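You operate a simulated robot arm through the tools that you are given. There is no shell and no other tool. Be economical: measure what you need, move in short steps, check, and stop when the job is done.

Carry out the task below with a simulated two-armed robot. There is one attempt and no reset: what you move stays moved.

Task
Move the divider to the order card's slot; its dome and the green bead pod go on the wide side.
Fine: stand the card on the narrow side.

It is judged by the outcome, as a careful person would: the job done as asked, and still so three seconds after it is handed in. It fails if anything else is knocked over, pushed out of place, dropped, spilled or broken.

Robot
Two 7-joint arms with fingered hands on one trunk, on a base that drives. Base frame: it is fixed to the floor where the robot stands at the start and does not move with it; the origin is under the middle of the robot, x ahead of it, y to its left, z up; the surface under the hand at the start is at about z = 850. Units: mm, degrees, N and s.
The left shoulder is at the start at [81, 170, 1175], the right one opposite. With the tool pointing down near the work surface each hand reaches from about 340 to 780 mm from the robot's upright axis, wherever it stands, measured 20 degrees to its own side. Places, roughly: slot M [500, 100, 900]; slot S [500, 200, 900]; slot label [400, 100, 900]. Payload 4 kg a hand.
Tool frame (each hand has its own): the origin (TCP) lies between the finger pads and is the grasp point; the fingertips stand 26 mm ahead of it; z points along the fingers, y is the line along which they close. The gripper opens to 132 mm. The gripper's body begins 73 mm behind the TCP. The gripper is a hand of 4 fingers: y runs from the thumb to the fingers, the wrist lies at [0, 0, -224] in the tool frame, and closing takes about 1.5 s.
Orientation is told as [roll, pitch, yaw] about the base's x, y, z axes, in that order, counted from this pose: with the fingers straight down and closing along the base's y, the tool's x points along the base's -x, its y along +y and its z along -z.

Tools
- The arms move only by the tool step_arm. It takes "left_increments", "right_increments" or both (then of equal length, played together; a hand with none holds still); each is a list that holds one entry, the list of rows, each a list of 7 numbers: the shift along the tool's x, y, z in units of 20 mm (1.0 is 20 mm), then the turn, a rotation vector about the tool's x, y, z in units of 6 degrees (1.0 is 6 degrees), then the gripper command, from -1 (fully open) to 1 (shut), values between in proportion. In form: [[[tx, ty, tz, wx, wy, wz, fingers], ...]]. A call has 1 to 20 rows; each row shifts and turns the commanded pose from where the row before left it, along the tool's axes as they then stand. A call with a number of a shift or a turn outside -1 to 1 is refused whole. Each row takes 0.2 s and may step no farther than 50 mm and 8.6 degrees from the row before; otherwise, or with a gripper value out of range, the whole call is refused. Where a pose cannot be reached the arm comes as near as it can. A force on the tool above 90 N (or 10 N above the force at the start of the call, whichever is more), or a blocked arm, ends the call early, and 0.2 s more pass. The fingers move at their own pace (about 108 mm/s each) and stop on an object; they squeeze with about 25 N. The grip force told is the motor's: it shows also when the fingers shut on nothing. Time passes only in rows, and 0.2 s behind the last, so rows that do not move let the fingers close. It gives the time, the measured TCP pose, the force on the tool (base axes), the opening and the grip force at its end, in the units of the frame above (readings bear some noise), with the torque about the TCP (base axes, N m) and any sound that the robot's microphone picked up.
- Cameras (640 x 400 px; columns grow to the right, rows downward): "scene" is now at [159, 50.6, 1377.3]; the picture's right is [0.49, -0.87, 0.00], its down [-0.27, -0.15, -0.95] and it looks along [0.83, 0.47, -0.31] (base axes); focal length 214 px, centre (320, 200). "left" rides on the left gripper at [-73, 6, -93] in its tool frame; the picture's right is [-0.08, -1.00, 0.00], its down [0.78, -0.06, -0.62] and it looks along [0.62, -0.05, 0.79] (tool axes); focal length 230 px, centre (320, 200). "right" rides on the right gripper at [73, 6, -94] in its tool frame; the picture's right is [-0.08, 1.00, 0.00], its down [-0.78, -0.06, -0.62] and it looks along [-0.61, -0.05, 0.79] (tool axes); focal length 230 px, centre (320, 200). There is no depth. A picture from a camera that has moved, and an enlarged one, comes with that camera's place and axes in the base frame and with its lens. The place of the scene camera against the robot may be out by one fixed shift of up to 12 mm in any direction.
- snapshot(camera): a new picture of that camera. No time passes.
- raise_lower(by): slides the trunk up (or, below 0, down) by that many mm; the arms and the scene camera ride with it, the base frame stays. It gives what a move gives, with no picture.
- steer(legs): drives the robot by 1 to 6 legs, each [ahead, left, turn to the left] in mm, mm and degrees, along the robot's own axes; the way and the turn of a leg run together, so that a leg with both is an arc; at most 1500 mm and 180 degrees a leg. The arms and the cameras ride along, it lands a little off, and it stops where it bumps. It gives what a move gives.
- preshape(shape, hand): the hand has 4 fingers and takes this shape, open, in about a second: jaw (thumb against the fingers, like two jaws); tri (thumb and two fingers); tip (a fingertip pinch); poke (one finger out to press); point (the index stretched); flat (the hand flat); cup (the hand cupped); fist (a fist). The gripper value then closes the fingers along that shape, each until it touches; the sizes above hold for jaw. It gives what a move gives, with no picture.
- head_to(pan, tilt): turns the head with the scene camera to pan (to the left, within 80 degrees either way) and tilt (down, from -29 to 69), counted from straight ahead of the robot. It gives what a move gives.
- close_up(camera, box): a new picture of the part [left, top, right, bottom] of that camera's present view, enlarged. No time passes.
- hand_in(): hands the job in; it is judged then, once.

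Go step by step. Nothing tells you exact positions but the pictures and the camera data: compare them with the known pose of the tool, close in by small moves and look again before you grip or let go. The budget is 120 turns and 108 pictures, counting those below and the enlarged ones. Unless the task says otherwise, let go and move clear before handing in, and close with one line.

The tools are called after "Emit:" by a JSON object that holds its "op" and its "data". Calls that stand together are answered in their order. step_arm: Moves the arms, as the interface text tells. Its arguments: {"type":"object","properties":{"left_increments":{"type":"array","items":{"type":"array","items":{"type":"array","items":{"type":"number"}}}},"right_increments":{"type":"array","items":{"type":"array","items":{"type":"array","items":{"type":"number"}}}}},"required":[]} The other tools are called the same way: raise_lower (by) slides the trunk up or down; preshape (shape, hand) gives the hand a shape; steer (legs) drives the base; head_to (pan, tilt) turns the head that bears the scene camera; snapshot (camera) takes a picture; close_up (camera, box) takes an enlarged picture of a part of a camera's view; hand_in () hands the job in.

At the start:

```text
clock: 0.0
left_tool_pos: [387.8, 389.2, 1203.6]
left_orientation: [-1.9, 0.0, 0.7]
left_ft_force: [0.3, 0.1, 0.3]
left_moment: [0.02, 0.01, 0.0]
left_gripper_width: 131.9
left_grasp_force: 0.1
left_shape: jaw
right_tool_pos: [460.8, -4.1, 1212.1]
right_orientation: [0.0, -0.1, -0.1]
right_ft_force: [1.1, 0.2, -0.4]
right_moment: [-0.01, 0.02, 0.0]
right_gripper_width: 131.7
right_grasp_force: 0.0
right_shape: jaw
trunk travel left (down, up): [-189.0, 163.0]
robot x, y, heading: [1.5, 0.9, -0.0]
head pan, tilt: [29.5, 68.8]
```

scene: 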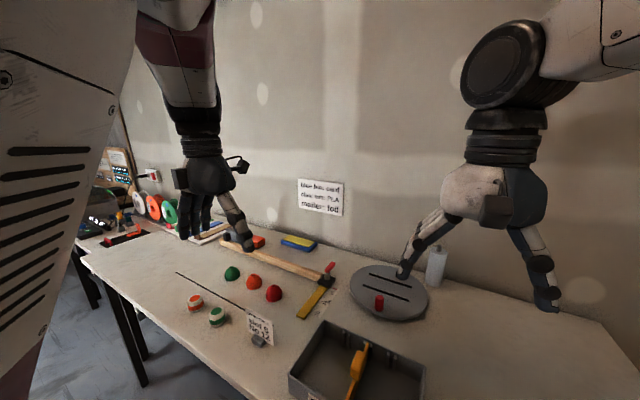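
right: 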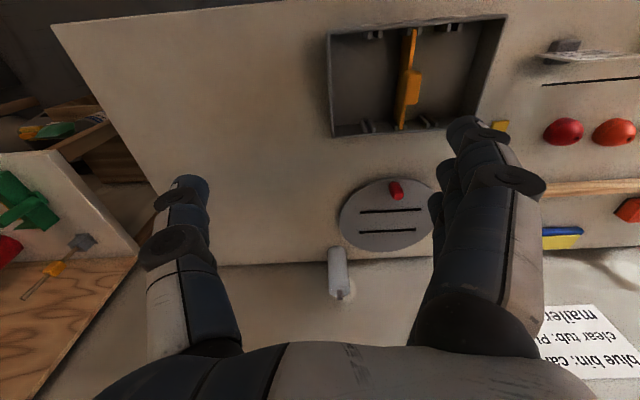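
left: 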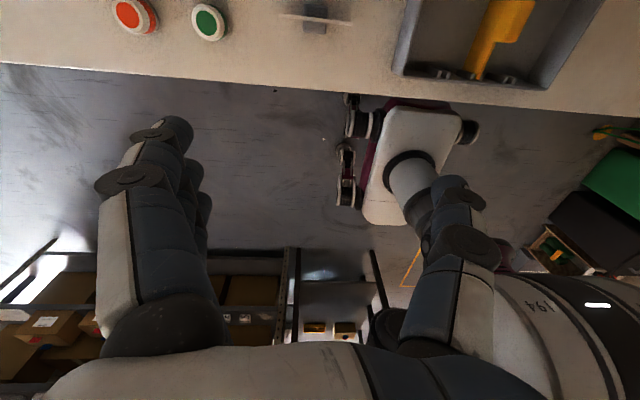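

I see a tray with a yellow divider, a card on a clip, coloured domes and striped pods. First I'll look closer at the card and the tray.

Emit:
{"op": "close_up", "data": {"camera": "scene", "box": [160, 230, 360, 355]}}

Emit:
{"op": "close_up", "data": {"camera": "scene", "box": [270, 300, 430, 400]}}

Emit:
{"op": "close_up", "data": {"camera": "right", "box": [310, 0, 640, 206]}}

Emit:
{"op": "close_up", "data": {"camera": "scene", "box": [280, 170, 360, 220]}}

```text
3.20 times, centred on (260, 292) of scene
camera zoom: at [159.0, 50.6, 1377.3], right [0.49, -0.87, 0.0], down [-0.27, -0.15, -0.95], along [0.83, 0.47, -0.31], focal length 686 px, centre (512, -96)
```

zoom: 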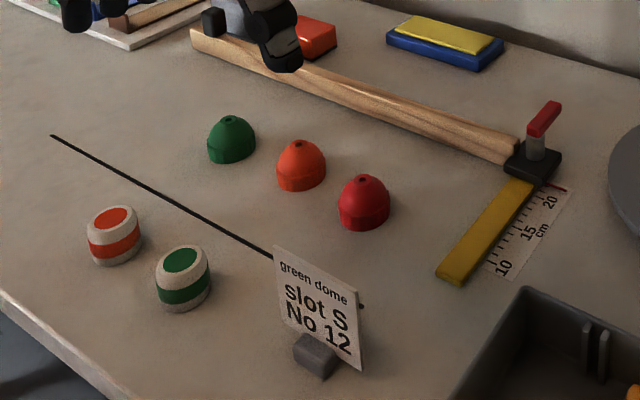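

```text
4.00 times, centred on (350, 350) of scene
camera zoom: at [159.0, 50.6, 1377.3], right [0.49, -0.87, 0.0], down [-0.27, -0.15, -0.95], along [0.83, 0.47, -0.31], focal length 858 px, centre (200, -400)
```

zoom: 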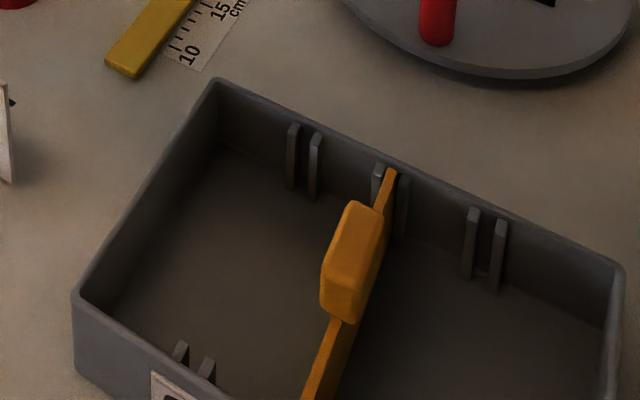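

```text
1.94 times, centred on (475, 103) of right
camera zoom: at [386.4, 1.1, 1304.7], right [0.08, 1.0, 0.0], down [0.78, -0.06, 0.62], along [0.61, -0.05, -0.79], focal length 446 px, centre (19, 388)
```

zoom: 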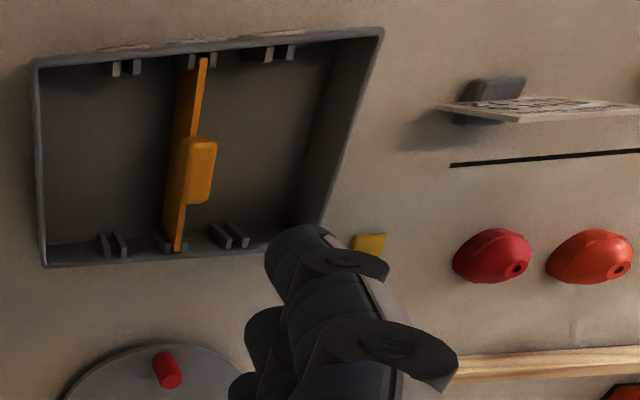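

```text
8.00 times, centred on (320, 195) of scene
camera zoom: at [159.0, 50.6, 1377.3], right [0.49, -0.87, 0.0], down [-0.27, -0.15, -0.95], along [0.83, 0.47, -0.31], focal length 1716 px, centre (320, 240)
```

zoom: 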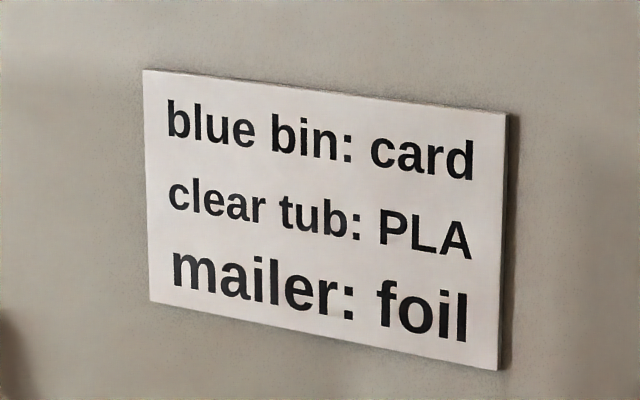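

The card says "green dome, slot S". I need to read the tray label and get everything into the left arm's reach, so I'll drive left and back for a look.

Emit:
{"op": "steer", "data": {"legs": [[-250, 200, 0]]}}

Emit:
{"op": "head_to", "data": {"pan": 0, "tilt": 69}}

Emit:
{"op": "snapshot", "data": {"camera": "scene"}}

```text
clock: 2.4
left_tool_pos: [137.3, 592.2, 1201.8]
left_orientation: [-2.3, 0.0, 1.0]
left_ft_force: [-0.7, 0.2, 0.0]
left_moment: [0.0, -0.04, 0.0]
left_gripper_width: 132.0
left_grasp_force: 0.0
left_shape: jaw
right_tool_pos: [210.8, 197.4, 1212.5]
right_orientation: [0.0, 0.0, 0.4]
right_ft_force: [0.6, 0.2, -0.1]
right_moment: [0.02, 0.01, 0.0]
right_gripper_width: 131.9
right_grasp_force: 0.1
right_shape: jaw
trunk travel left (down, up): [-189.0, 163.0]
robot x, y, heading: [-247.5, 201.7, 0.4]
head pan, tilt: [29.5, 68.8]
```

```text
clock: 3.3
left_tool_pos: [136.5, 591.1, 1203.5]
left_orientation: [-2.4, -0.2, 0.9]
left_ft_force: [-0.4, 0.3, -0.2]
left_moment: [-0.03, -0.01, -0.01]
left_gripper_width: 131.8
left_grasp_force: 0.1
left_shape: jaw
right_tool_pos: [212.0, 197.4, 1212.1]
right_orientation: [0.0, 0.0, 0.4]
right_ft_force: [-0.1, -0.7, 0.5]
right_moment: [0.01, 0.0, 0.0]
right_gripper_width: 131.9
right_grasp_force: 0.1
right_shape: jaw
trunk travel left (down, up): [-189.0, 163.0]
robot x, y, heading: [-246.4, 199.5, 0.2]
head pan, tilt: [0.0, 68.8]
```

```text
100 pictures are left
camera scene: at [-114.8, 205.1, 1306.7], right [0.01, -1.0, 0.0], down [-0.93, -0.01, -0.37], along [0.37, 0.0, -0.93], focal length 214 px, centre (320, 200)
```

scene: 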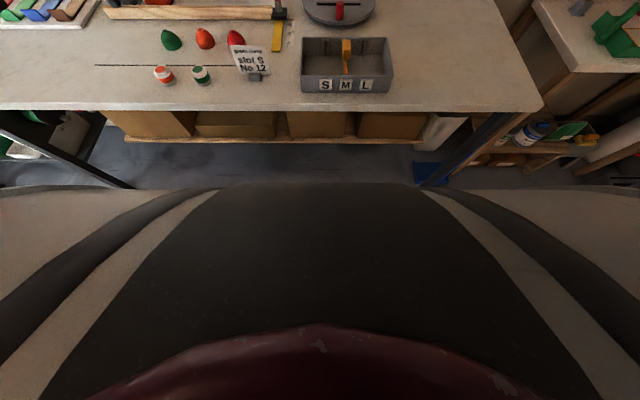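

The labels read S, M, L from left to right, and the divider is in M. I'll tilt up for a better view.

Emit:
{"op": "head_to", "data": {"pan": 0, "tilt": 32}}

Emit:
{"op": "close_up", "data": {"camera": "scene", "box": [100, 100, 420, 300]}}

Emit:
{"op": "snapshot", "data": {"camera": "scene"}}

```text
clock: 4.3
left_tool_pos: [137.1, 592.0, 1203.6]
left_orientation: [-2.2, 0.0, 1.0]
left_ft_force: [0.4, 0.9, -0.3]
left_moment: [0.02, -0.01, 0.01]
left_gripper_width: 132.0
left_grasp_force: 0.0
left_shape: jaw
right_tool_pos: [212.0, 197.2, 1211.8]
right_orientation: [0.0, -0.1, 0.3]
right_ft_force: [0.1, 0.1, -0.5]
right_moment: [0.03, 0.03, -0.06]
right_gripper_width: 132.0
right_grasp_force: 0.1
right_shape: jaw
trunk travel left (down, up): [-189.0, 163.0]
robot x, y, heading: [-249.4, 198.4, 0.3]
head pan, tilt: [0.0, 32.0]
```

```text
2.00 times, centred on (260, 200) of scene
camera zoom: at [-81.2, 205.2, 1354.6], right [0.01, -1.0, 0.0], down [-0.53, 0.0, -0.85], along [0.85, 0.0, -0.53], focal length 429 px, centre (440, 200)
```

zoom: 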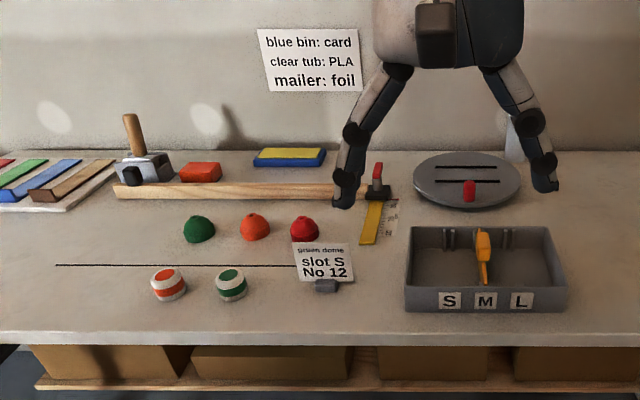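

```text
98 pictures are left
camera scene: at [-81.2, 205.2, 1354.6], right [0.01, -1.0, 0.0], down [-0.53, 0.0, -0.85], along [0.85, 0.0, -0.53], focal length 214 px, centre (320, 200)
```

scene: 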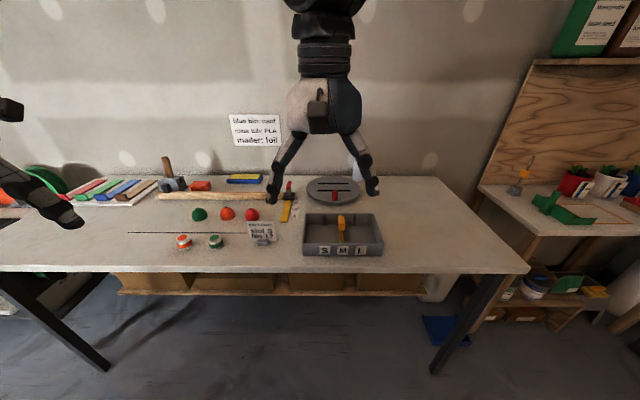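

S is the left slot, so the narrow compartment is left of it and the wide one right of it. I'll drive forward again and park the right arm off to the right.

Emit:
{"op": "steer", "data": {"legs": [[250, 0, 0]]}}

Emit:
{"op": "step_arm", "data": {"right_increments": [[[0, -1, 0, 0, 0, 0, -1], [0, -1, 0, 0, 0, 0, -1], [0, -1, 0, 0, 0, 0, -1], [0, -1, 0, 0, 0, 0, -1], [0, -1, 0, 0, 0, 0, -1], [0, -1, 0, 0, 0, 0, -1], [0, -1, 0, 0, 0, 0, -1], [0, -1, 0, 0, 0, 0, -1], [0, -1, 0, 0, 0, 0, -1], [0, -1, 0, 0, 0, 0, -1], [0, -1, 0, 0, 0, 0, -1], [0, -1, 0, 0, 0, 0, -1], [0, -1, 0, 0, 0, 0, -1], [0, -1, 0, 0, 0, 0, -1]]]}}

Emit:
{"op": "head_to", "data": {"pan": 0, "tilt": 50}}

Emit:
{"op": "snapshot", "data": {"camera": "scene"}}

Emit:
{"op": "snapshot", "data": {"camera": "left"}}

```text
clock: 6.2
left_tool_pos: [391.8, 589.2, 1202.6]
left_orientation: [-2.3, 0.0, 0.5]
left_ft_force: [-0.5, -0.2, -0.1]
left_moment: [-0.01, -0.01, -0.02]
left_gripper_width: 131.8
left_grasp_force: 0.1
left_shape: jaw
right_tool_pos: [463.8, 193.5, 1210.8]
right_orientation: [0.0, 0.1, -0.3]
right_ft_force: [-0.2, 0.8, -0.4]
right_moment: [0.02, 0.0, 0.01]
right_gripper_width: 131.8
right_grasp_force: 0.0
right_shape: jaw
trunk travel left (down, up): [-189.0, 163.0]
robot x, y, heading: [3.0, 203.6, -0.0]
head pan, tilt: [0.0, 32.0]
```

```text
clock: 9.2
left_tool_pos: [390.9, 589.3, 1203.6]
left_orientation: [-2.3, 0.0, 0.5]
left_ft_force: [0.3, -0.2, -0.5]
left_moment: [0.03, 0.01, 0.01]
left_gripper_width: 132.2
left_grasp_force: 0.1
left_shape: jaw
right_tool_pos: [461.0, -88.5, 1209.5]
right_orientation: [0.0, 0.1, -0.2]
right_ft_force: [0.5, -0.8, 0.0]
right_moment: [0.02, 0.01, 0.03]
right_gripper_width: 132.0
right_grasp_force: 0.0
right_shape: jaw
trunk travel left (down, up): [-189.0, 163.0]
robot x, y, heading: [4.2, 197.9, 0.0]
head pan, tilt: [0.0, 32.0]
```

```text
clock: 10.0
left_tool_pos: [391.0, 589.9, 1202.8]
left_orientation: [-2.2, 0.0, 0.6]
left_ft_force: [0.1, 0.0, -0.3]
left_moment: [0.0, 0.04, 0.03]
left_gripper_width: 132.1
left_grasp_force: 0.1
left_shape: jaw
right_tool_pos: [461.1, -87.4, 1209.7]
right_orientation: [0.0, 0.0, -0.3]
right_ft_force: [-0.8, 0.2, 0.0]
right_moment: [-0.01, 0.0, 0.0]
right_gripper_width: 132.0
right_grasp_force: 0.0
right_shape: jaw
trunk travel left (down, up): [-189.0, 163.0]
robot x, y, heading: [1.0, 196.2, -0.3]
head pan, tilt: [0.0, 50.0]
```

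```text
97 pictures are left
camera scene: at [157.6, 204.1, 1328.3], right [0.0, -1.0, 0.0], down [-0.77, 0.0, -0.64], along [0.64, 0.0, -0.77], focal length 214 px, centre (320, 200)
```

scene: 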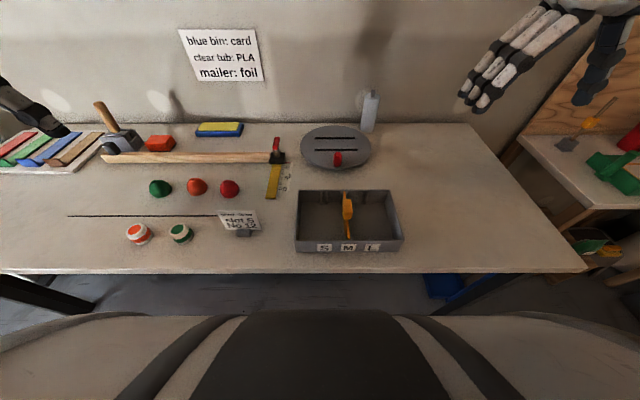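

```text
96 pictures are left
camera left: at [464.7, 598.9, 1296.8], right [0.09, -1.0, 0.04], down [-0.78, -0.04, 0.62], along [-0.61, -0.09, -0.78], focal length 230 px, centre (320, 200)
```

left: 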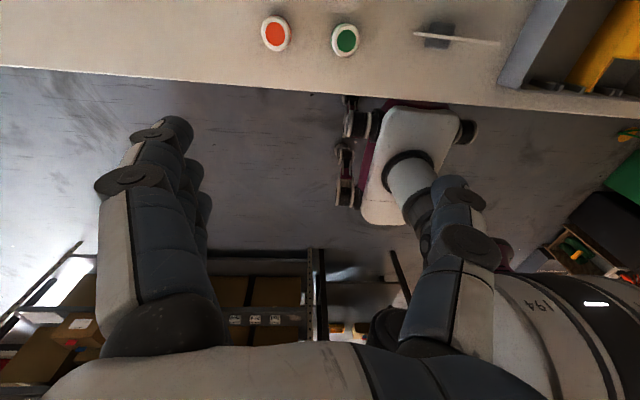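

The scene view is now good. I'll enlarge the tray and the objects to measure them.

Emit:
{"op": "close_up", "data": {"camera": "scene", "box": [270, 180, 430, 280]}}

Emit:
{"op": "close_up", "data": {"camera": "scene", "box": [110, 165, 270, 265]}}

```text
4.00 times, centred on (350, 230) of scene
camera zoom: at [157.6, 204.1, 1328.3], right [0.0, -1.0, 0.0], down [-0.77, 0.0, -0.64], along [0.64, 0.0, -0.77], focal length 858 px, centre (200, 80)
```

zoom: 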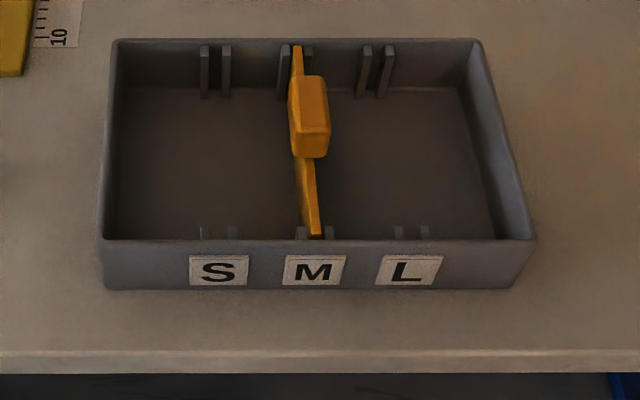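

```text
4.00 times, centred on (190, 215) of scene
camera zoom: at [157.6, 204.1, 1328.3], right [0.0, -1.0, 0.0], down [-0.77, 0.0, -0.64], along [0.64, 0.0, -0.77], focal length 858 px, centre (840, 140)
```

zoom: 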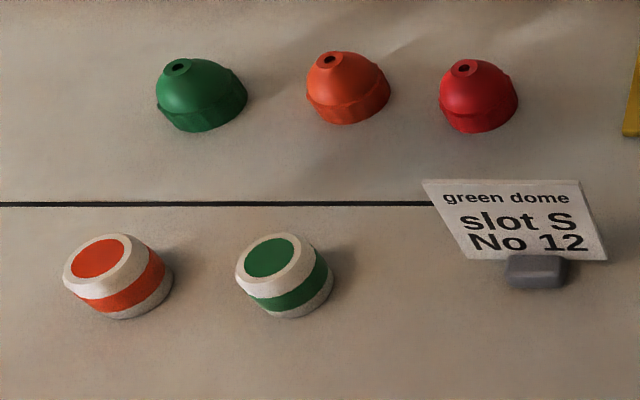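

The tray spans about x 392–546, y 18–260, with slots at y≈194 (S), 141 (M) and 87 (L). The divider handle is near (469, 141). I'll bring the left hand over it, high up.

Emit:
{"op": "step_arm", "data": {"left_increments": [[[-0.2, -1, 0.3, -0.37, 0, 0, -1], [-0.2, -1, 0.3, 0, 0, -0.08, -1], [-0.2, -1, 0.3, 0, 0, 0, -1], [-0.2, -1, 0.3, 0, 0, 0, -1], [-0.2, -1, 0.3, 0, 0, 0, -1], [-0.2, -1, 0.3, 0, 0, 0, -1], [-0.2, -1, 0.3, 0, 0, 0, -1], [-0.2, -1, 0.3, 0, 0, 0, -1], [-0.2, -1, 0.3, 0, 0, 0, -1], [-0.2, -1, 0.3, 0, 0, 0, -1], [-0.2, -1, 0.3, 0, 0, 0, -1], [-0.2, -1, 0.3, 0, 0, 0, -1], [-0.2, -1, 0.3, 0, 0, 0, -1], [-0.2, -1, 0.3, 0, 0, 0, -1], [-0.2, -1, 0.3, 0, 0, 0, -1], [-0.2, -1, 0.3, 0, 0, 0, -1], [-0.2, -1, 0.3, 0, 0, 0, -1], [-0.2, -1, 0.3, 0, 0, 0, -1], [-0.2, -1, 0.3, 0, 0, 0, -1], [-0.2, -1, 0.3, 0, 0, 0, -1]]]}}

Emit:
{"op": "step_arm", "data": {"left_increments": [[[0, -1, 0.5, 0, 0, 0, -1], [0, -1, 0.5, 0, 0, 0, -1], [0, -0.4, 0.5, 0, 0, 0, -1], [0, 0, 0, 0, 0, 0, -1]]]}}

Emit:
{"op": "snapshot", "data": {"camera": "left"}}

Emit:
{"op": "snapshot", "data": {"camera": "scene"}}

```text
clock: 14.4
left_tool_pos: [532.9, 238.2, 1090.4]
left_orientation: [-5.2, -0.4, 3.4]
left_ft_force: [0.4, -0.7, 0.3]
left_moment: [-0.01, 0.01, -0.02]
left_gripper_width: 131.9
left_grasp_force: 0.1
left_shape: jaw
left hand out of reach, approached as far as the arm can: row 2, 3, 4, 5, 6, 7, 8, 10
right_tool_pos: [461.9, -87.1, 1209.6]
right_orientation: [0.0, 0.0, -0.2]
right_ft_force: [0.4, 0.6, -0.6]
right_moment: [0.0, 0.01, 0.01]
right_gripper_width: 132.1
right_grasp_force: 0.0
right_shape: jaw
trunk travel left (down, up): [-189.0, 163.0]
robot x, y, heading: [3.6, 197.9, -0.1]
head pan, tilt: [0.0, 50.0]
stopped in row 20 (left hand): the arm was blocked; the commanded pose is now the measured one
```

```text
clock: 15.6
left_tool_pos: [549.6, 198.7, 1088.8]
left_orientation: [-9.9, -0.6, 6.0]
left_ft_force: [0.5, 0.0, -0.7]
left_moment: [0.02, 0.0, 0.0]
left_gripper_width: 131.7
left_grasp_force: 0.0
left_shape: jaw
right_tool_pos: [462.2, -87.4, 1210.0]
right_orientation: [-0.1, 0.1, -0.1]
right_ft_force: [0.0, 0.4, -0.2]
right_moment: [-0.01, -0.02, 0.01]
right_gripper_width: 132.1
right_grasp_force: 0.0
right_shape: jaw
trunk travel left (down, up): [-189.0, 163.0]
robot x, y, heading: [5.0, 200.3, -0.0]
head pan, tilt: [0.0, 50.0]
stopped in row 4 (left hand): the arm was blocked; the commanded pose is now the measured one
```

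```text
93 pictures are left
camera left: at [619.3, 226.6, 1180.5], right [0.18, -0.97, 0.17], down [-0.79, -0.04, 0.61], along [-0.58, -0.24, -0.77], focal length 230 px, centre (320, 200)
```

left: 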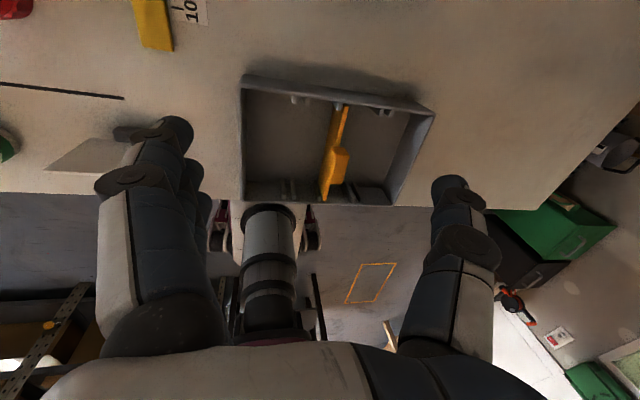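

```text
92 pictures are left
camera scene: at [157.8, 204.5, 1328.2], right [0.0, -1.0, 0.0], down [-0.77, 0.0, -0.64], along [0.64, 0.0, -0.77], focal length 214 px, centre (320, 200)
```

scene: 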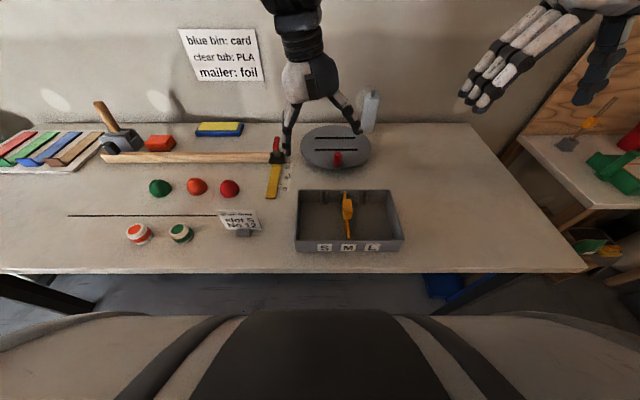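

The left arm can't cross over that far from this base position. I'll bring it back left and use the right arm for the divider.

Emit:
{"op": "step_arm", "data": {"left_increments": [[[0, 1, -0.5, 0, 0, 0, -1], [0, 1, -0.5, -0.3, 0, 0.2, -1], [0.5, 1, -0.5, -0.3, 0, 0.2, -1], [0.5, 1, -0.5, -0.3, 0, 0.2, -1], [0.5, 1, -0.5, -0.3, 0, 0.2, -1], [0.5, 1, -0.5, -0.3, 0, 0.2, -1], [0.5, 1, -0.2, -0.15, 0, 0, -1], [0.5, 1, -0.2, 0, 0, 0, -1], [0.5, 1, -0.2, 0, 0, 0, -1], [0.5, 1, -0.2, 0, 0, 0, -1], [0.5, 1, -0.2, 0, 0, 0, -1], [0.5, 1, -0.2, 0, 0, 0, -1], [0.5, 1, -0.2, 0, 0, 0, -1], [0.5, 1, -0.2, 0, 0, 0, -1], [0.5, 1, -0.2, 0, 0, 0, -1], [0, 1, 0, 0, 0, 0, -1], [0, 1, 0, 0, 0, 0, -1], [0, 1, 0, 0, 0, 0, -1], [0, 0, 0, 0, 0, 0, -1]]]}}

Emit:
{"op": "step_arm", "data": {"right_increments": [[[0, 1, 0.5, 0, 0, 0, -1], [0, 1, 0.5, 0, 0, 0, -1], [0, 1, 0.5, 0, 0, 0, -1], [0, 1, 0.5, 0, 0, 0, -1], [0, 1, 0.5, 0, 0, 0, -1], [0, 1, 0.5, 0, 0, 0, -1], [0, 1, 0.5, 0, 0, 0, -1], [0, 1, 0.5, 0, 0, 0, -1], [-0.4, 1, 0.5, 0, 0, 0, -1], [0, 1, 0.5, 0, 0, 0, -1], [0, 1, 0.5, 0, 0, 0, -1], [0, 0.4, 0.5, 0, 0, 0, -1], [0, 0, 0.5, 0, 0, 0, -1], [0, 0, 0, 0, 0, 0, -1]]]}}

Emit:
{"op": "snapshot", "data": {"camera": "right"}}

Emit:
{"op": "snapshot", "data": {"camera": "scene"}}

```text
clock: 19.6
left_tool_pos: [411.8, 559.7, 1168.9]
left_orientation: [0.6, -1.1, -0.3]
left_ft_force: [0.7, -0.2, -0.4]
left_moment: [0.03, 0.02, -0.01]
left_gripper_width: 131.9
left_grasp_force: 0.1
left_shape: jaw
right_tool_pos: [461.2, -88.6, 1209.4]
right_orientation: [0.0, 0.0, -0.2]
right_ft_force: [-1.2, -0.6, 0.0]
right_moment: [0.01, 0.02, -0.02]
right_gripper_width: 131.6
right_grasp_force: 0.0
right_shape: jaw
trunk travel left (down, up): [-189.0, 163.0]
robot x, y, heading: [4.5, 196.5, 0.1]
head pan, tilt: [0.0, 50.0]
```

```text
clock: 22.6
left_tool_pos: [410.5, 559.6, 1168.1]
left_orientation: [0.6, -1.1, -0.2]
left_ft_force: [0.8, -0.8, -0.3]
left_moment: [0.01, 0.0, -0.03]
left_gripper_width: 132.1
left_grasp_force: 0.1
left_shape: jaw
right_tool_pos: [468.8, 139.8, 1079.5]
right_orientation: [0.1, -0.1, -0.2]
right_ft_force: [-0.5, -0.9, -0.1]
right_moment: [0.01, -0.01, -0.01]
right_gripper_width: 132.0
right_grasp_force: 0.0
right_shape: jaw
trunk travel left (down, up): [-189.0, 163.0]
robot x, y, heading: [3.7, 198.3, -0.1]
head pan, tilt: [0.0, 50.0]
```

```text
91 pictures are left
camera right: at [395.6, 145.6, 1172.8], right [0.08, 1.0, 0.0], down [0.78, -0.06, 0.62], along [0.61, -0.05, -0.79], focal length 230 px, centre (320, 200)
```

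right: 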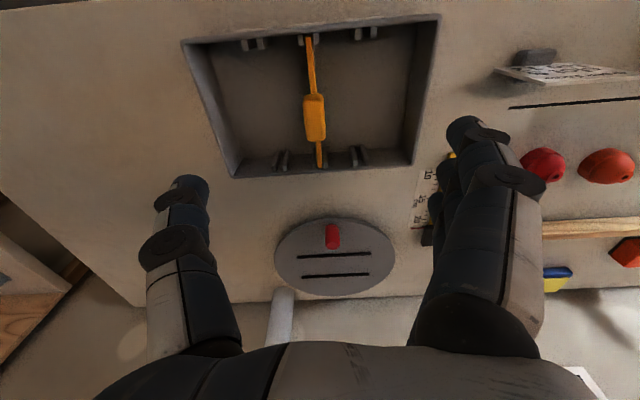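

```text
90 pictures are left
camera scene: at [157.4, 204.2, 1328.3], right [0.0, -1.0, 0.0], down [-0.77, 0.0, -0.64], along [0.64, 0.0, -0.77], focal length 214 px, centre (320, 200)
```

scene: 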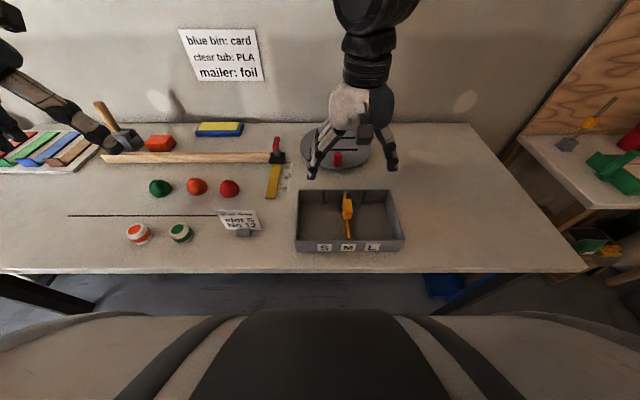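

From the hand camera, the divider sits at y≈133.5 with its handle at about (476, 133). I'll descend partway, centred on it.

Emit:
{"op": "step_arm", "data": {"right_increments": [[[-0.35, -0.32, 1, 0, 0, 0, -1], [0, 0, 1, 0, 0, 0, -1], [0, 0, 1, 0, 0, 0, -1], [0, 0, 1, 0, 0, 0, -0.3], [0, 0, 0.5, 0, 0, 0, -0.3], [0, 0, 0, 0, 0, 0, -0.3], [0, 0, 0, 0, 0, 0, -0.3]]]}}

Emit:
{"op": "snapshot", "data": {"camera": "right"}}

Emit:
{"op": "close_up", "data": {"camera": "scene", "box": [270, 120, 430, 260]}}

```text
clock: 24.2
left_tool_pos: [410.9, 560.9, 1169.4]
left_orientation: [0.6, -1.1, -0.3]
left_ft_force: [-0.7, -0.8, -0.7]
left_moment: [0.02, 0.01, -0.04]
left_gripper_width: 131.9
left_grasp_force: 0.0
left_shape: jaw
right_tool_pos: [476.2, 133.3, 989.8]
right_orientation: [0.0, 0.0, -0.2]
right_ft_force: [-0.2, -0.1, -0.3]
right_moment: [0.01, -0.01, -0.03]
right_gripper_width: 86.3
right_grasp_force: 0.1
right_shape: jaw
trunk travel left (down, up): [-189.0, 163.0]
robot x, y, heading: [4.7, 204.3, 0.0]
head pan, tilt: [0.0, 50.0]
```

```text
89 pictures are left
camera right: at [402.0, 139.6, 1084.6], right [0.08, 1.0, 0.0], down [0.78, -0.06, 0.62], along [0.61, -0.05, -0.79], focal length 230 px, centre (320, 200)
```

right: 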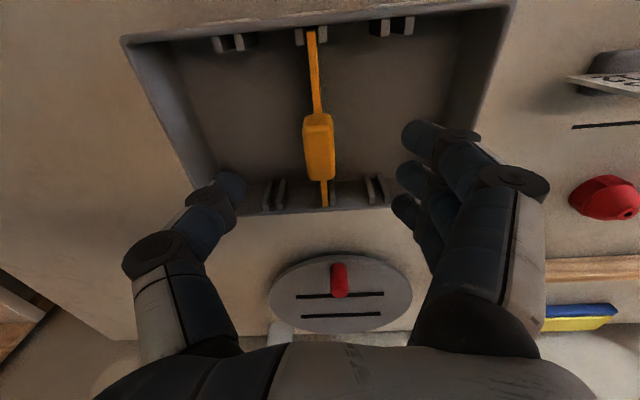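

```text
2.86 times, centred on (350, 190) of scene
camera zoom: at [157.7, 204.2, 1328.2], right [0.0, -1.0, 0.0], down [-0.77, 0.0, -0.64], along [0.64, 0.0, -0.77], focal length 613 px, centre (234, 229)
```

zoom: 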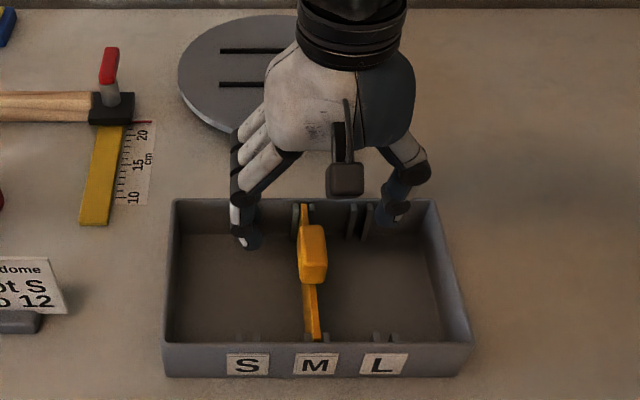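

Rim is at z≈905 by triangulation. I'll continue down to z≈935 and check the handle height.

Emit:
{"op": "step_arm", "data": {"right_increments": [[[0, 0, 1, 0, 0, 0, -0.3], [0, 0, 1, 0, 0, 0, -0.3], [0, 0, 0.7, 0, 0, 0, -0.3], [0, 0, 0, 0, 0, 0, -0.3]]]}}

Emit:
{"op": "snapshot", "data": {"camera": "right"}}

Emit:
{"op": "close_up", "data": {"camera": "scene", "box": [270, 140, 430, 260]}}

```text
clock: 25.2
left_tool_pos: [409.9, 561.3, 1169.0]
left_orientation: [0.6, -1.2, -0.3]
left_ft_force: [0.1, -1.3, 0.4]
left_moment: [0.0, 0.0, -0.03]
left_gripper_width: 131.7
left_grasp_force: 0.2
left_shape: jaw
right_tool_pos: [475.7, 133.0, 933.5]
right_orientation: [0.0, 0.0, -0.2]
right_ft_force: [-0.7, -0.2, 0.2]
right_moment: [-0.01, -0.02, -0.02]
right_gripper_width: 86.2
right_grasp_force: 0.0
right_shape: jaw
trunk travel left (down, up): [-189.0, 163.0]
robot x, y, heading: [3.4, 200.2, -0.3]
head pan, tilt: [0.0, 50.0]
```

```text
87 pictures are left
camera right: at [401.6, 139.2, 1028.7], right [0.08, 1.0, 0.0], down [0.78, -0.06, 0.62], along [0.62, -0.05, -0.79], focal length 230 px, centre (320, 200)
```

right: 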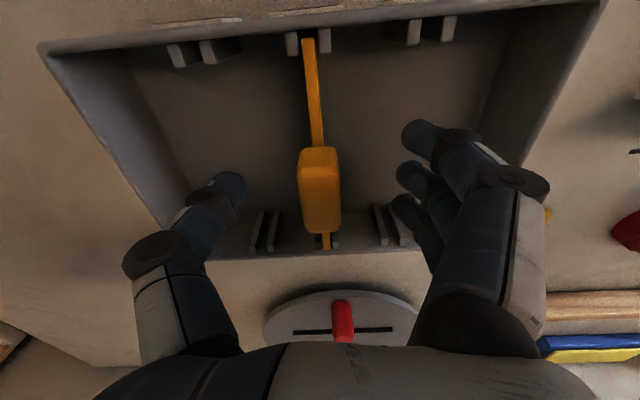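

```text
3.33 times, centred on (350, 200) of scene
camera zoom: at [157.4, 204.2, 1328.3], right [0.0, -1.0, 0.0], down [-0.77, 0.0, -0.64], along [0.64, 0.0, -0.77], focal length 715 px, centre (220, 200)
```

zoom: 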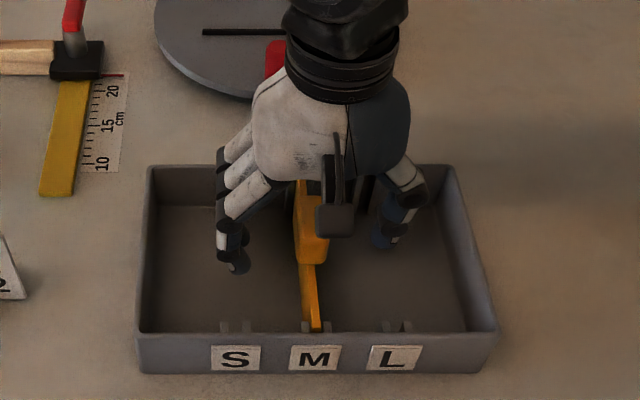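

The handle top is about z 930, centred between the fingers. I'll lower 20 mm and close.

Emit:
{"op": "step_arm", "data": {"right_increments": [[[0, 0, 1, 0, 0, 0, -0.3], [0, 0, 0, 0, 0, 0, 0.2], [0, 0, 0, 0, 0, 0, 0.6], [0, 0, 0, 0, 0, 0, 1], [0, 0, 0, 0, 0, 0, 1], [0, 0, 0, 0, 0, 0, 1], [0, 0, 0, 0, 0, 0, 1], [0, 0, 0, 0, 0, 0, 1], [0, 0, 0, 0, 0, 0, 1]]]}}

Emit:
{"op": "snapshot", "data": {"camera": "right"}}

```text
clock: 27.2
left_tool_pos: [410.1, 559.4, 1168.1]
left_orientation: [0.6, -1.0, -0.3]
left_ft_force: [0.3, 0.2, -0.3]
left_moment: [-0.02, 0.02, 0.02]
left_gripper_width: 131.8
left_grasp_force: 0.1
left_shape: jaw
right_tool_pos: [475.9, 131.5, 914.0]
right_orientation: [0.0, 0.1, -0.2]
right_ft_force: [-1.0, 3.3, -1.4]
right_moment: [0.19, 0.02, 0.02]
right_gripper_width: 7.2
right_grasp_force: 25.3
right_shape: jaw
trunk travel left (down, up): [-189.0, 163.0]
robot x, y, heading: [6.4, 200.3, -0.3]
head pan, tilt: [0.0, 50.0]
```

```text
85 pictures are left
camera right: at [402.3, 138.0, 1008.8], right [0.08, 1.0, 0.0], down [0.78, -0.06, 0.62], along [0.61, -0.05, -0.79], focal length 230 px, centre (320, 200)
```

right: 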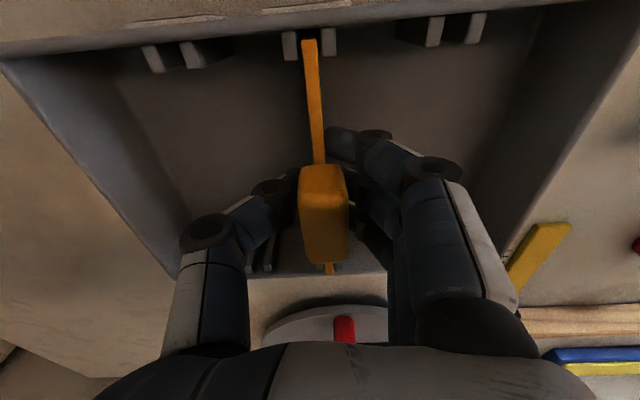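

The fingers hold the divider plate. I'll lift it straight up slowly.

Emit:
{"op": "step_arm", "data": {"right_increments": [[[0, 0, -0.4, 0, 0, 0, 1], [0, 0, -0.4, 0, 0, 0, 1], [0, 0, -0.4, 0, 0, 0, 1], [0, 0, -0.5, 0, 0, 0, 1], [0, 0, -0.5, 0, 0, 0, 1], [0, 0, -0.5, 0, 0, 0, 1], [0, 0, -0.5, 0, 0, 0, 1], [0, 0, -0.5, 0, 0, 0, 1], [0, 0, -0.5, 0, 0, 0, 1], [0, 0, 0, 0, 0, 0, 1]]]}}

Emit:
{"op": "snapshot", "data": {"camera": "right"}}

Emit:
{"op": "close_up", "data": {"camera": "scene", "box": [270, 140, 430, 260]}}

```text
clock: 29.4
left_tool_pos: [410.4, 560.7, 1170.2]
left_orientation: [0.6, -1.1, -0.3]
left_ft_force: [-0.8, 0.3, -0.1]
left_moment: [0.0, -0.01, 0.02]
left_gripper_width: 132.0
left_grasp_force: 0.1
left_shape: jaw
right_tool_pos: [477.9, 133.2, 1000.3]
right_orientation: [0.0, 0.0, -0.3]
right_ft_force: [0.4, 0.6, -0.6]
right_moment: [0.01, 0.0, -0.01]
right_gripper_width: 6.4
right_grasp_force: 25.0
right_shape: jaw
trunk travel left (down, up): [-189.0, 163.0]
robot x, y, heading: [2.5, 201.6, -0.3]
head pan, tilt: [0.0, 50.0]
```

```text
84 pictures are left
camera right: at [403.5, 139.9, 1094.1], right [0.08, 1.0, 0.0], down [0.78, -0.06, 0.62], along [0.61, -0.05, -0.79], focal length 230 px, centre (320, 200)
```

right: 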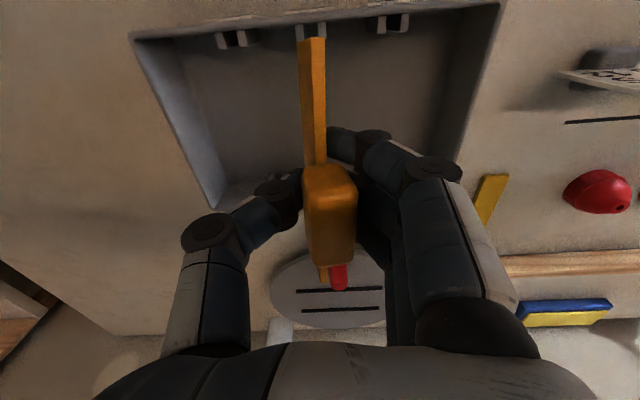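

```text
3.33 times, centred on (350, 200) of scene
camera zoom: at [157.8, 204.3, 1328.2], right [0.0, -1.0, 0.0], down [-0.77, 0.0, -0.64], along [0.64, 0.0, -0.77], focal length 715 px, centre (220, 200)
```

zoom: 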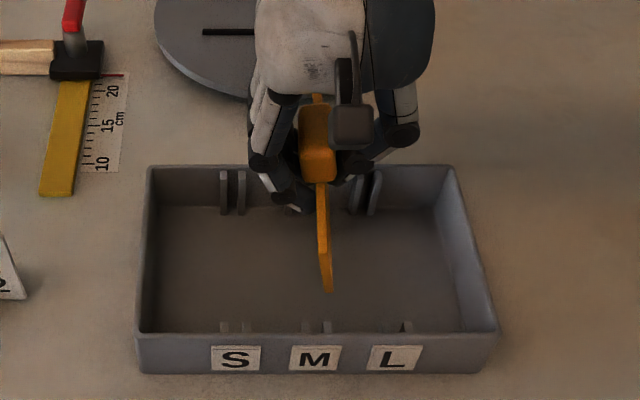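

Divider is lifted clear. I'll shift it 54.5 mm left over slot S, come down a bit, and check alignment.

Emit:
{"op": "step_arm", "data": {"right_increments": [[[0, 0.7, 0, 0, 0, 0, 1], [0, 0.7, 0, 0, 0, 0, 1], [0, 0.7, 0, 0, 0, 0, 1], [0.07, 0.62, 0, 0, 0, 0, 1], [0, 0, 0.7, 0, 0, 0, 1], [0, 0, 0.7, 0, 0, 0, 1], [0, 0, 0, 0, 0, 0, 1]]]}}

Emit:
{"op": "snapshot", "data": {"camera": "right"}}

Emit:
{"op": "close_up", "data": {"camera": "right", "box": [230, 0, 390, 100]}}

Emit:
{"op": "close_up", "data": {"camera": "scene", "box": [280, 170, 400, 260]}}

```text
clock: 31.0
left_tool_pos: [410.0, 560.2, 1169.0]
left_orientation: [0.6, -1.1, -0.3]
left_ft_force: [-1.1, 0.0, -0.1]
left_moment: [0.0, 0.0, 0.05]
left_gripper_width: 132.2
left_grasp_force: 0.1
left_shape: jaw
right_tool_pos: [476.1, 188.5, 972.7]
right_orientation: [-0.1, 0.1, -0.2]
right_ft_force: [0.2, -0.7, -0.8]
right_moment: [-0.05, -0.03, 0.01]
right_gripper_width: 6.4
right_grasp_force: 24.9
right_shape: jaw
trunk travel left (down, up): [-189.0, 163.0]
robot x, y, heading: [3.3, 199.8, -0.0]
head pan, tilt: [0.0, 50.0]
```

```text
82 pictures are left
camera right: at [402.4, 193.8, 1066.0], right [0.08, 1.0, 0.0], down [0.78, -0.06, 0.62], along [0.61, -0.05, -0.79], focal length 230 px, centre (320, 200)
```

right: 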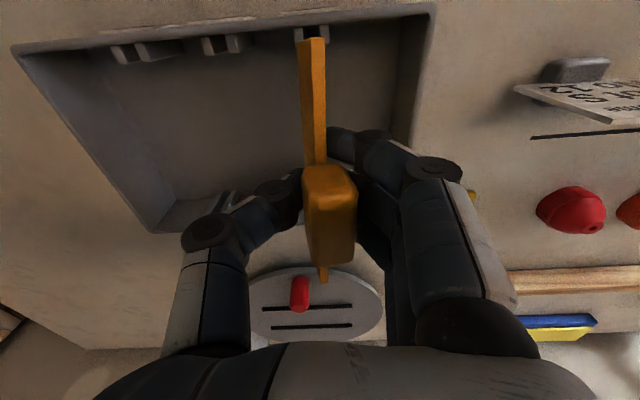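

```text
4.00 times, centred on (310, 50) of right
camera zoom: at [402.4, 193.8, 1066.0], right [0.08, 1.0, 0.0], down [0.78, -0.06, 0.62], along [0.61, -0.05, -0.79], focal length 920 px, centre (360, 800)
```

zoom: 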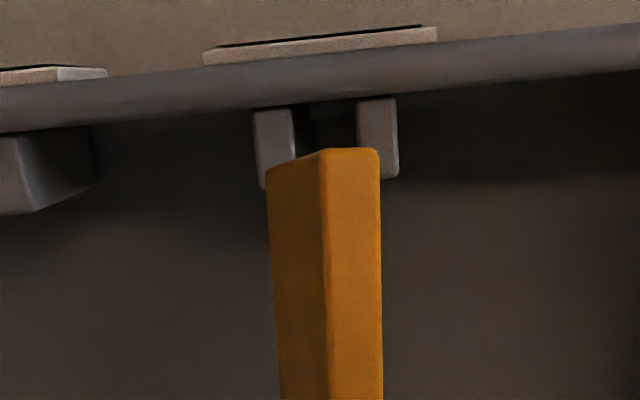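

```text
4.44 times, centred on (340, 215) of scene
camera zoom: at [157.5, 204.1, 1328.3], right [0.0, -1.0, 0.0], down [-0.77, 0.0, -0.64], along [0.64, 0.0, -0.77], focal length 953 px, centre (231, 133)
```

zoom: 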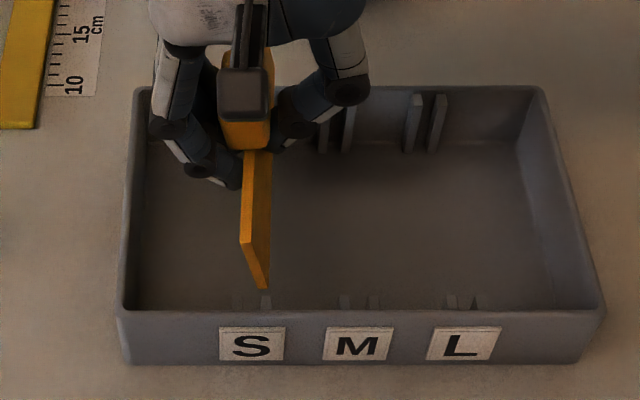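

The divider has tilted in the grip (bottom toward −y) and yawed slightly. I'll measure this with a close-up of the far end.

Emit:
{"op": "close_up", "data": {"camera": "right", "box": [260, 140, 420, 300]}}

Emit:
{"op": "close_up", "data": {"camera": "scene", "box": [310, 180, 370, 255]}}

```text
2.50 times, centred on (340, 220) of right
camera zoom: at [402.4, 193.8, 1066.0], right [0.08, 1.0, 0.0], down [0.78, -0.06, 0.62], along [0.61, -0.05, -0.79], focal length 575 px, centre (270, 150)
```

zoom: 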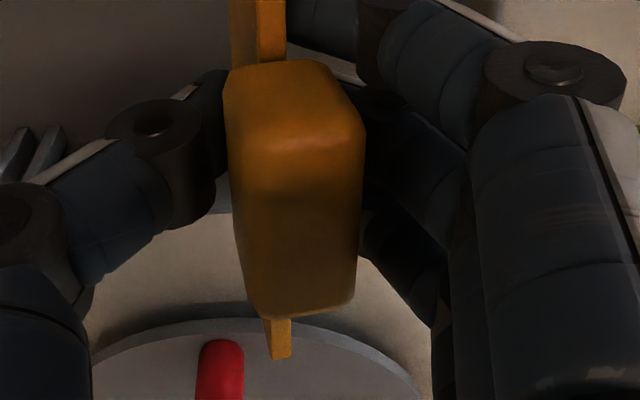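

```text
5.33 times, centred on (340, 218) of scene
camera zoom: at [157.5, 204.1, 1328.3], right [0.0, -1.0, 0.0], down [-0.77, 0.0, -0.64], along [0.64, 0.0, -0.77], focal length 1144 px, centre (213, 107)
```

zoom: 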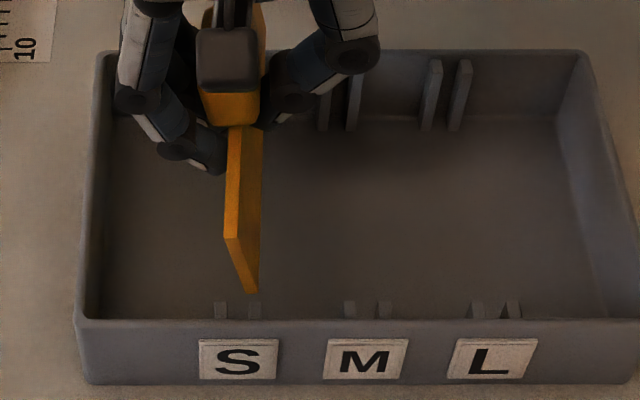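

The plate is rolled about 11°, pitched about 6° and yawed about 3° in the hand. I'll counter-rotate the hand and check again.

Emit:
{"op": "step_arm", "data": {"right_increments": [[[0, 0, -0.8, 0, 0, 0, 1], [0, 0, 0, -0.6, 0.3, -0.16, 1], [0, 0, 0, -0.6, 0.3, -0.16, 1], [0, 0, 0, -0.6, 0.3, -0.16, 1], [0, 0, 0, 0, 0, 0, 1]]]}}

Emit:
{"op": "snapshot", "data": {"camera": "right"}}

Emit:
{"op": "close_up", "data": {"camera": "scene", "box": [310, 180, 370, 255]}}

```text
clock: 32.2
left_tool_pos: [409.5, 562.0, 1168.4]
left_orientation: [0.5, -1.2, -0.4]
left_ft_force: [0.6, 0.2, 0.0]
left_moment: [0.0, -0.02, 0.0]
left_gripper_width: 131.9
left_grasp_force: 0.1
left_shape: jaw
right_tool_pos: [475.7, 189.1, 988.3]
right_orientation: [11.0, 5.1, 3.2]
right_ft_force: [0.8, 0.1, 0.1]
right_moment: [-0.02, 0.01, -0.02]
right_gripper_width: 6.6
right_grasp_force: 25.5
right_shape: jaw
trunk travel left (down, up): [-189.0, 163.0]
robot x, y, heading: [5.1, 196.4, -0.0]
head pan, tilt: [0.0, 50.0]
```

```text
77 pictures are left
camera right: at [411.3, 173.1, 1087.3], right [0.04, 0.98, 0.18], down [0.84, -0.13, 0.52], along [0.54, 0.13, -0.83], focal length 230 px, centre (320, 200)
```

right: 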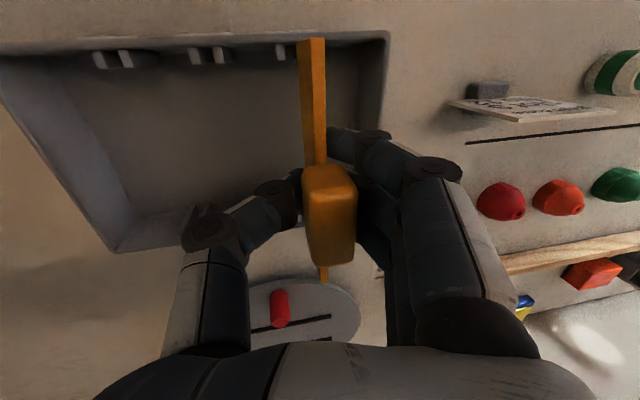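

```text
5.33 times, centred on (340, 218) of scene
camera zoom: at [157.3, 204.6, 1328.3], right [0.0, -1.0, 0.0], down [-0.77, 0.0, -0.64], along [0.64, 0.0, -0.77], focal length 1144 px, centre (213, 107)
```

zoom: 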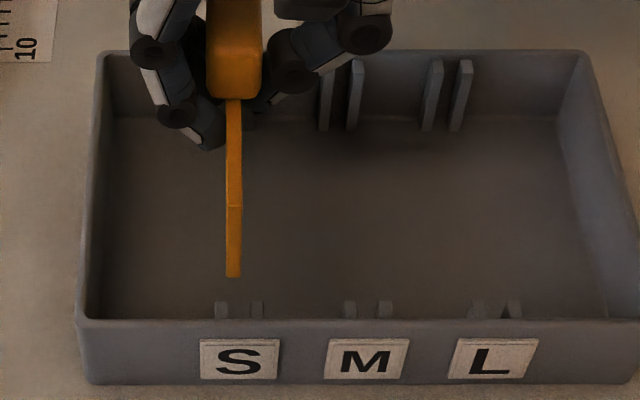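

The plate is now vertical and aligned, about 2 mm too far left of the slot. I'll nudge it right, lower 20 mm and look again.

Emit:
{"op": "step_arm", "data": {"right_increments": [[[0, -0.1, -0.02, 0, 0, 0, 1], [-0.05, -0.095, 0.49, 0, 0, 0, 1], [-0.05, -0.095, 0.49, 0, 0, 0, 1], [0, 0, 0, 0, 0, 0, 1]]]}}

Emit:
{"op": "close_up", "data": {"camera": "scene", "box": [310, 180, 370, 255]}}

Emit:
{"op": "snapshot", "data": {"camera": "right"}}

```text
clock: 33.2
left_tool_pos: [411.1, 560.4, 1168.5]
left_orientation: [0.5, -1.0, -0.3]
left_ft_force: [0.0, 0.0, 0.3]
left_moment: [-0.03, 0.03, 0.01]
left_gripper_width: 131.8
left_grasp_force: 0.0
left_shape: jaw
right_tool_pos: [474.7, 186.2, 968.8]
right_orientation: [11.0, 5.1, 3.2]
right_ft_force: [0.0, -0.8, -0.1]
right_moment: [-0.01, -0.01, -0.01]
right_gripper_width: 6.5
right_grasp_force: 24.8
right_shape: jaw
trunk travel left (down, up): [-189.0, 163.0]
robot x, y, heading: [4.1, 199.9, -0.1]
head pan, tilt: [0.0, 50.0]
```

```text
5.33 times, centred on (340, 218) of scene
camera zoom: at [157.6, 204.2, 1328.3], right [0.0, -1.0, 0.0], down [-0.77, 0.0, -0.64], along [0.64, 0.0, -0.77], focal length 1144 px, centre (213, 107)
```

zoom: 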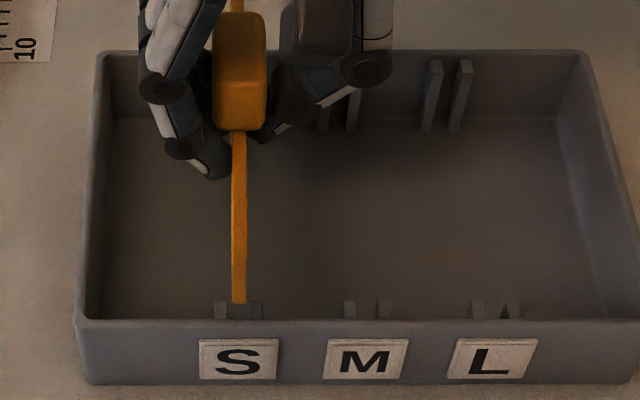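

```text
74 pictures are left
camera right: at [410.8, 170.4, 1068.1], right [0.04, 0.98, 0.18], down [0.84, -0.13, 0.52], along [0.54, 0.13, -0.83], focal length 230 px, centre (320, 200)
```

right: 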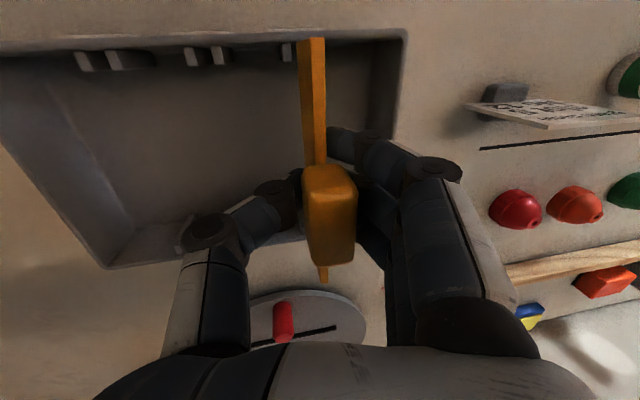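

Near end is centred on the S slot. I'll lower it into the slot with force monitoring.

Emit:
{"op": "step_arm", "data": {"right_increments": [[[-0.08, -0.057, 0.29, 0, 0, 0, 1], [-0.03, -0.057, 0.29, 0, 0, 0, 1], [-0.03, -0.057, 0.29, 0, 0, 0, 1], [-0.03, -0.057, 0.29, 0, 0, 0, 1], [-0.03, -0.057, 0.29, 0, 0, 0, 1], [0, 0, 0, 0, 0, 0, 1]]]}}

Emit:
{"op": "close_up", "data": {"camera": "scene", "box": [310, 180, 370, 255]}}

Emit:
{"op": "snapshot", "data": {"camera": "right"}}

```text
clock: 34.6
left_tool_pos: [410.9, 560.0, 1169.3]
left_orientation: [0.6, -1.2, -0.3]
left_ft_force: [-0.3, -0.8, 0.2]
left_moment: [-0.01, 0.01, 0.02]
left_gripper_width: 131.9
left_grasp_force: 0.0
left_shape: jaw
right_tool_pos: [477.4, 184.9, 939.0]
right_orientation: [11.0, 5.1, 3.2]
right_ft_force: [-0.4, -0.5, 0.4]
right_moment: [0.01, 0.0, 0.02]
right_gripper_width: 6.3
right_grasp_force: 24.8
right_shape: jaw
trunk travel left (down, up): [-189.0, 163.0]
robot x, y, heading: [1.0, 195.0, 0.0]
head pan, tilt: [0.0, 50.0]
```

```text
5.33 times, centred on (340, 218) of scene
camera zoom: at [157.6, 204.2, 1328.3], right [0.0, -1.0, 0.0], down [-0.77, 0.0, -0.64], along [0.64, 0.0, -0.77], focal length 1144 px, centre (213, 107)
```

zoom: 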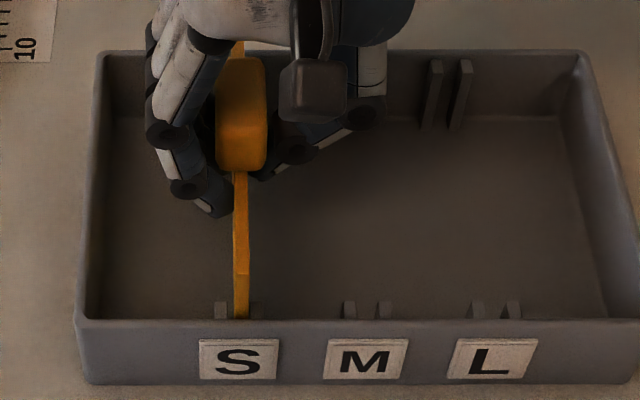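

```text
72 pictures are left
camera right: at [412.5, 169.2, 1038.1], right [0.04, 0.98, 0.18], down [0.84, -0.13, 0.52], along [0.54, 0.13, -0.83], focal length 230 px, centre (320, 200)
```

right: 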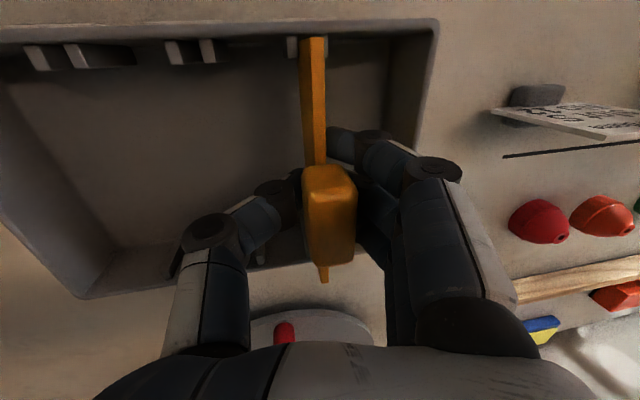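

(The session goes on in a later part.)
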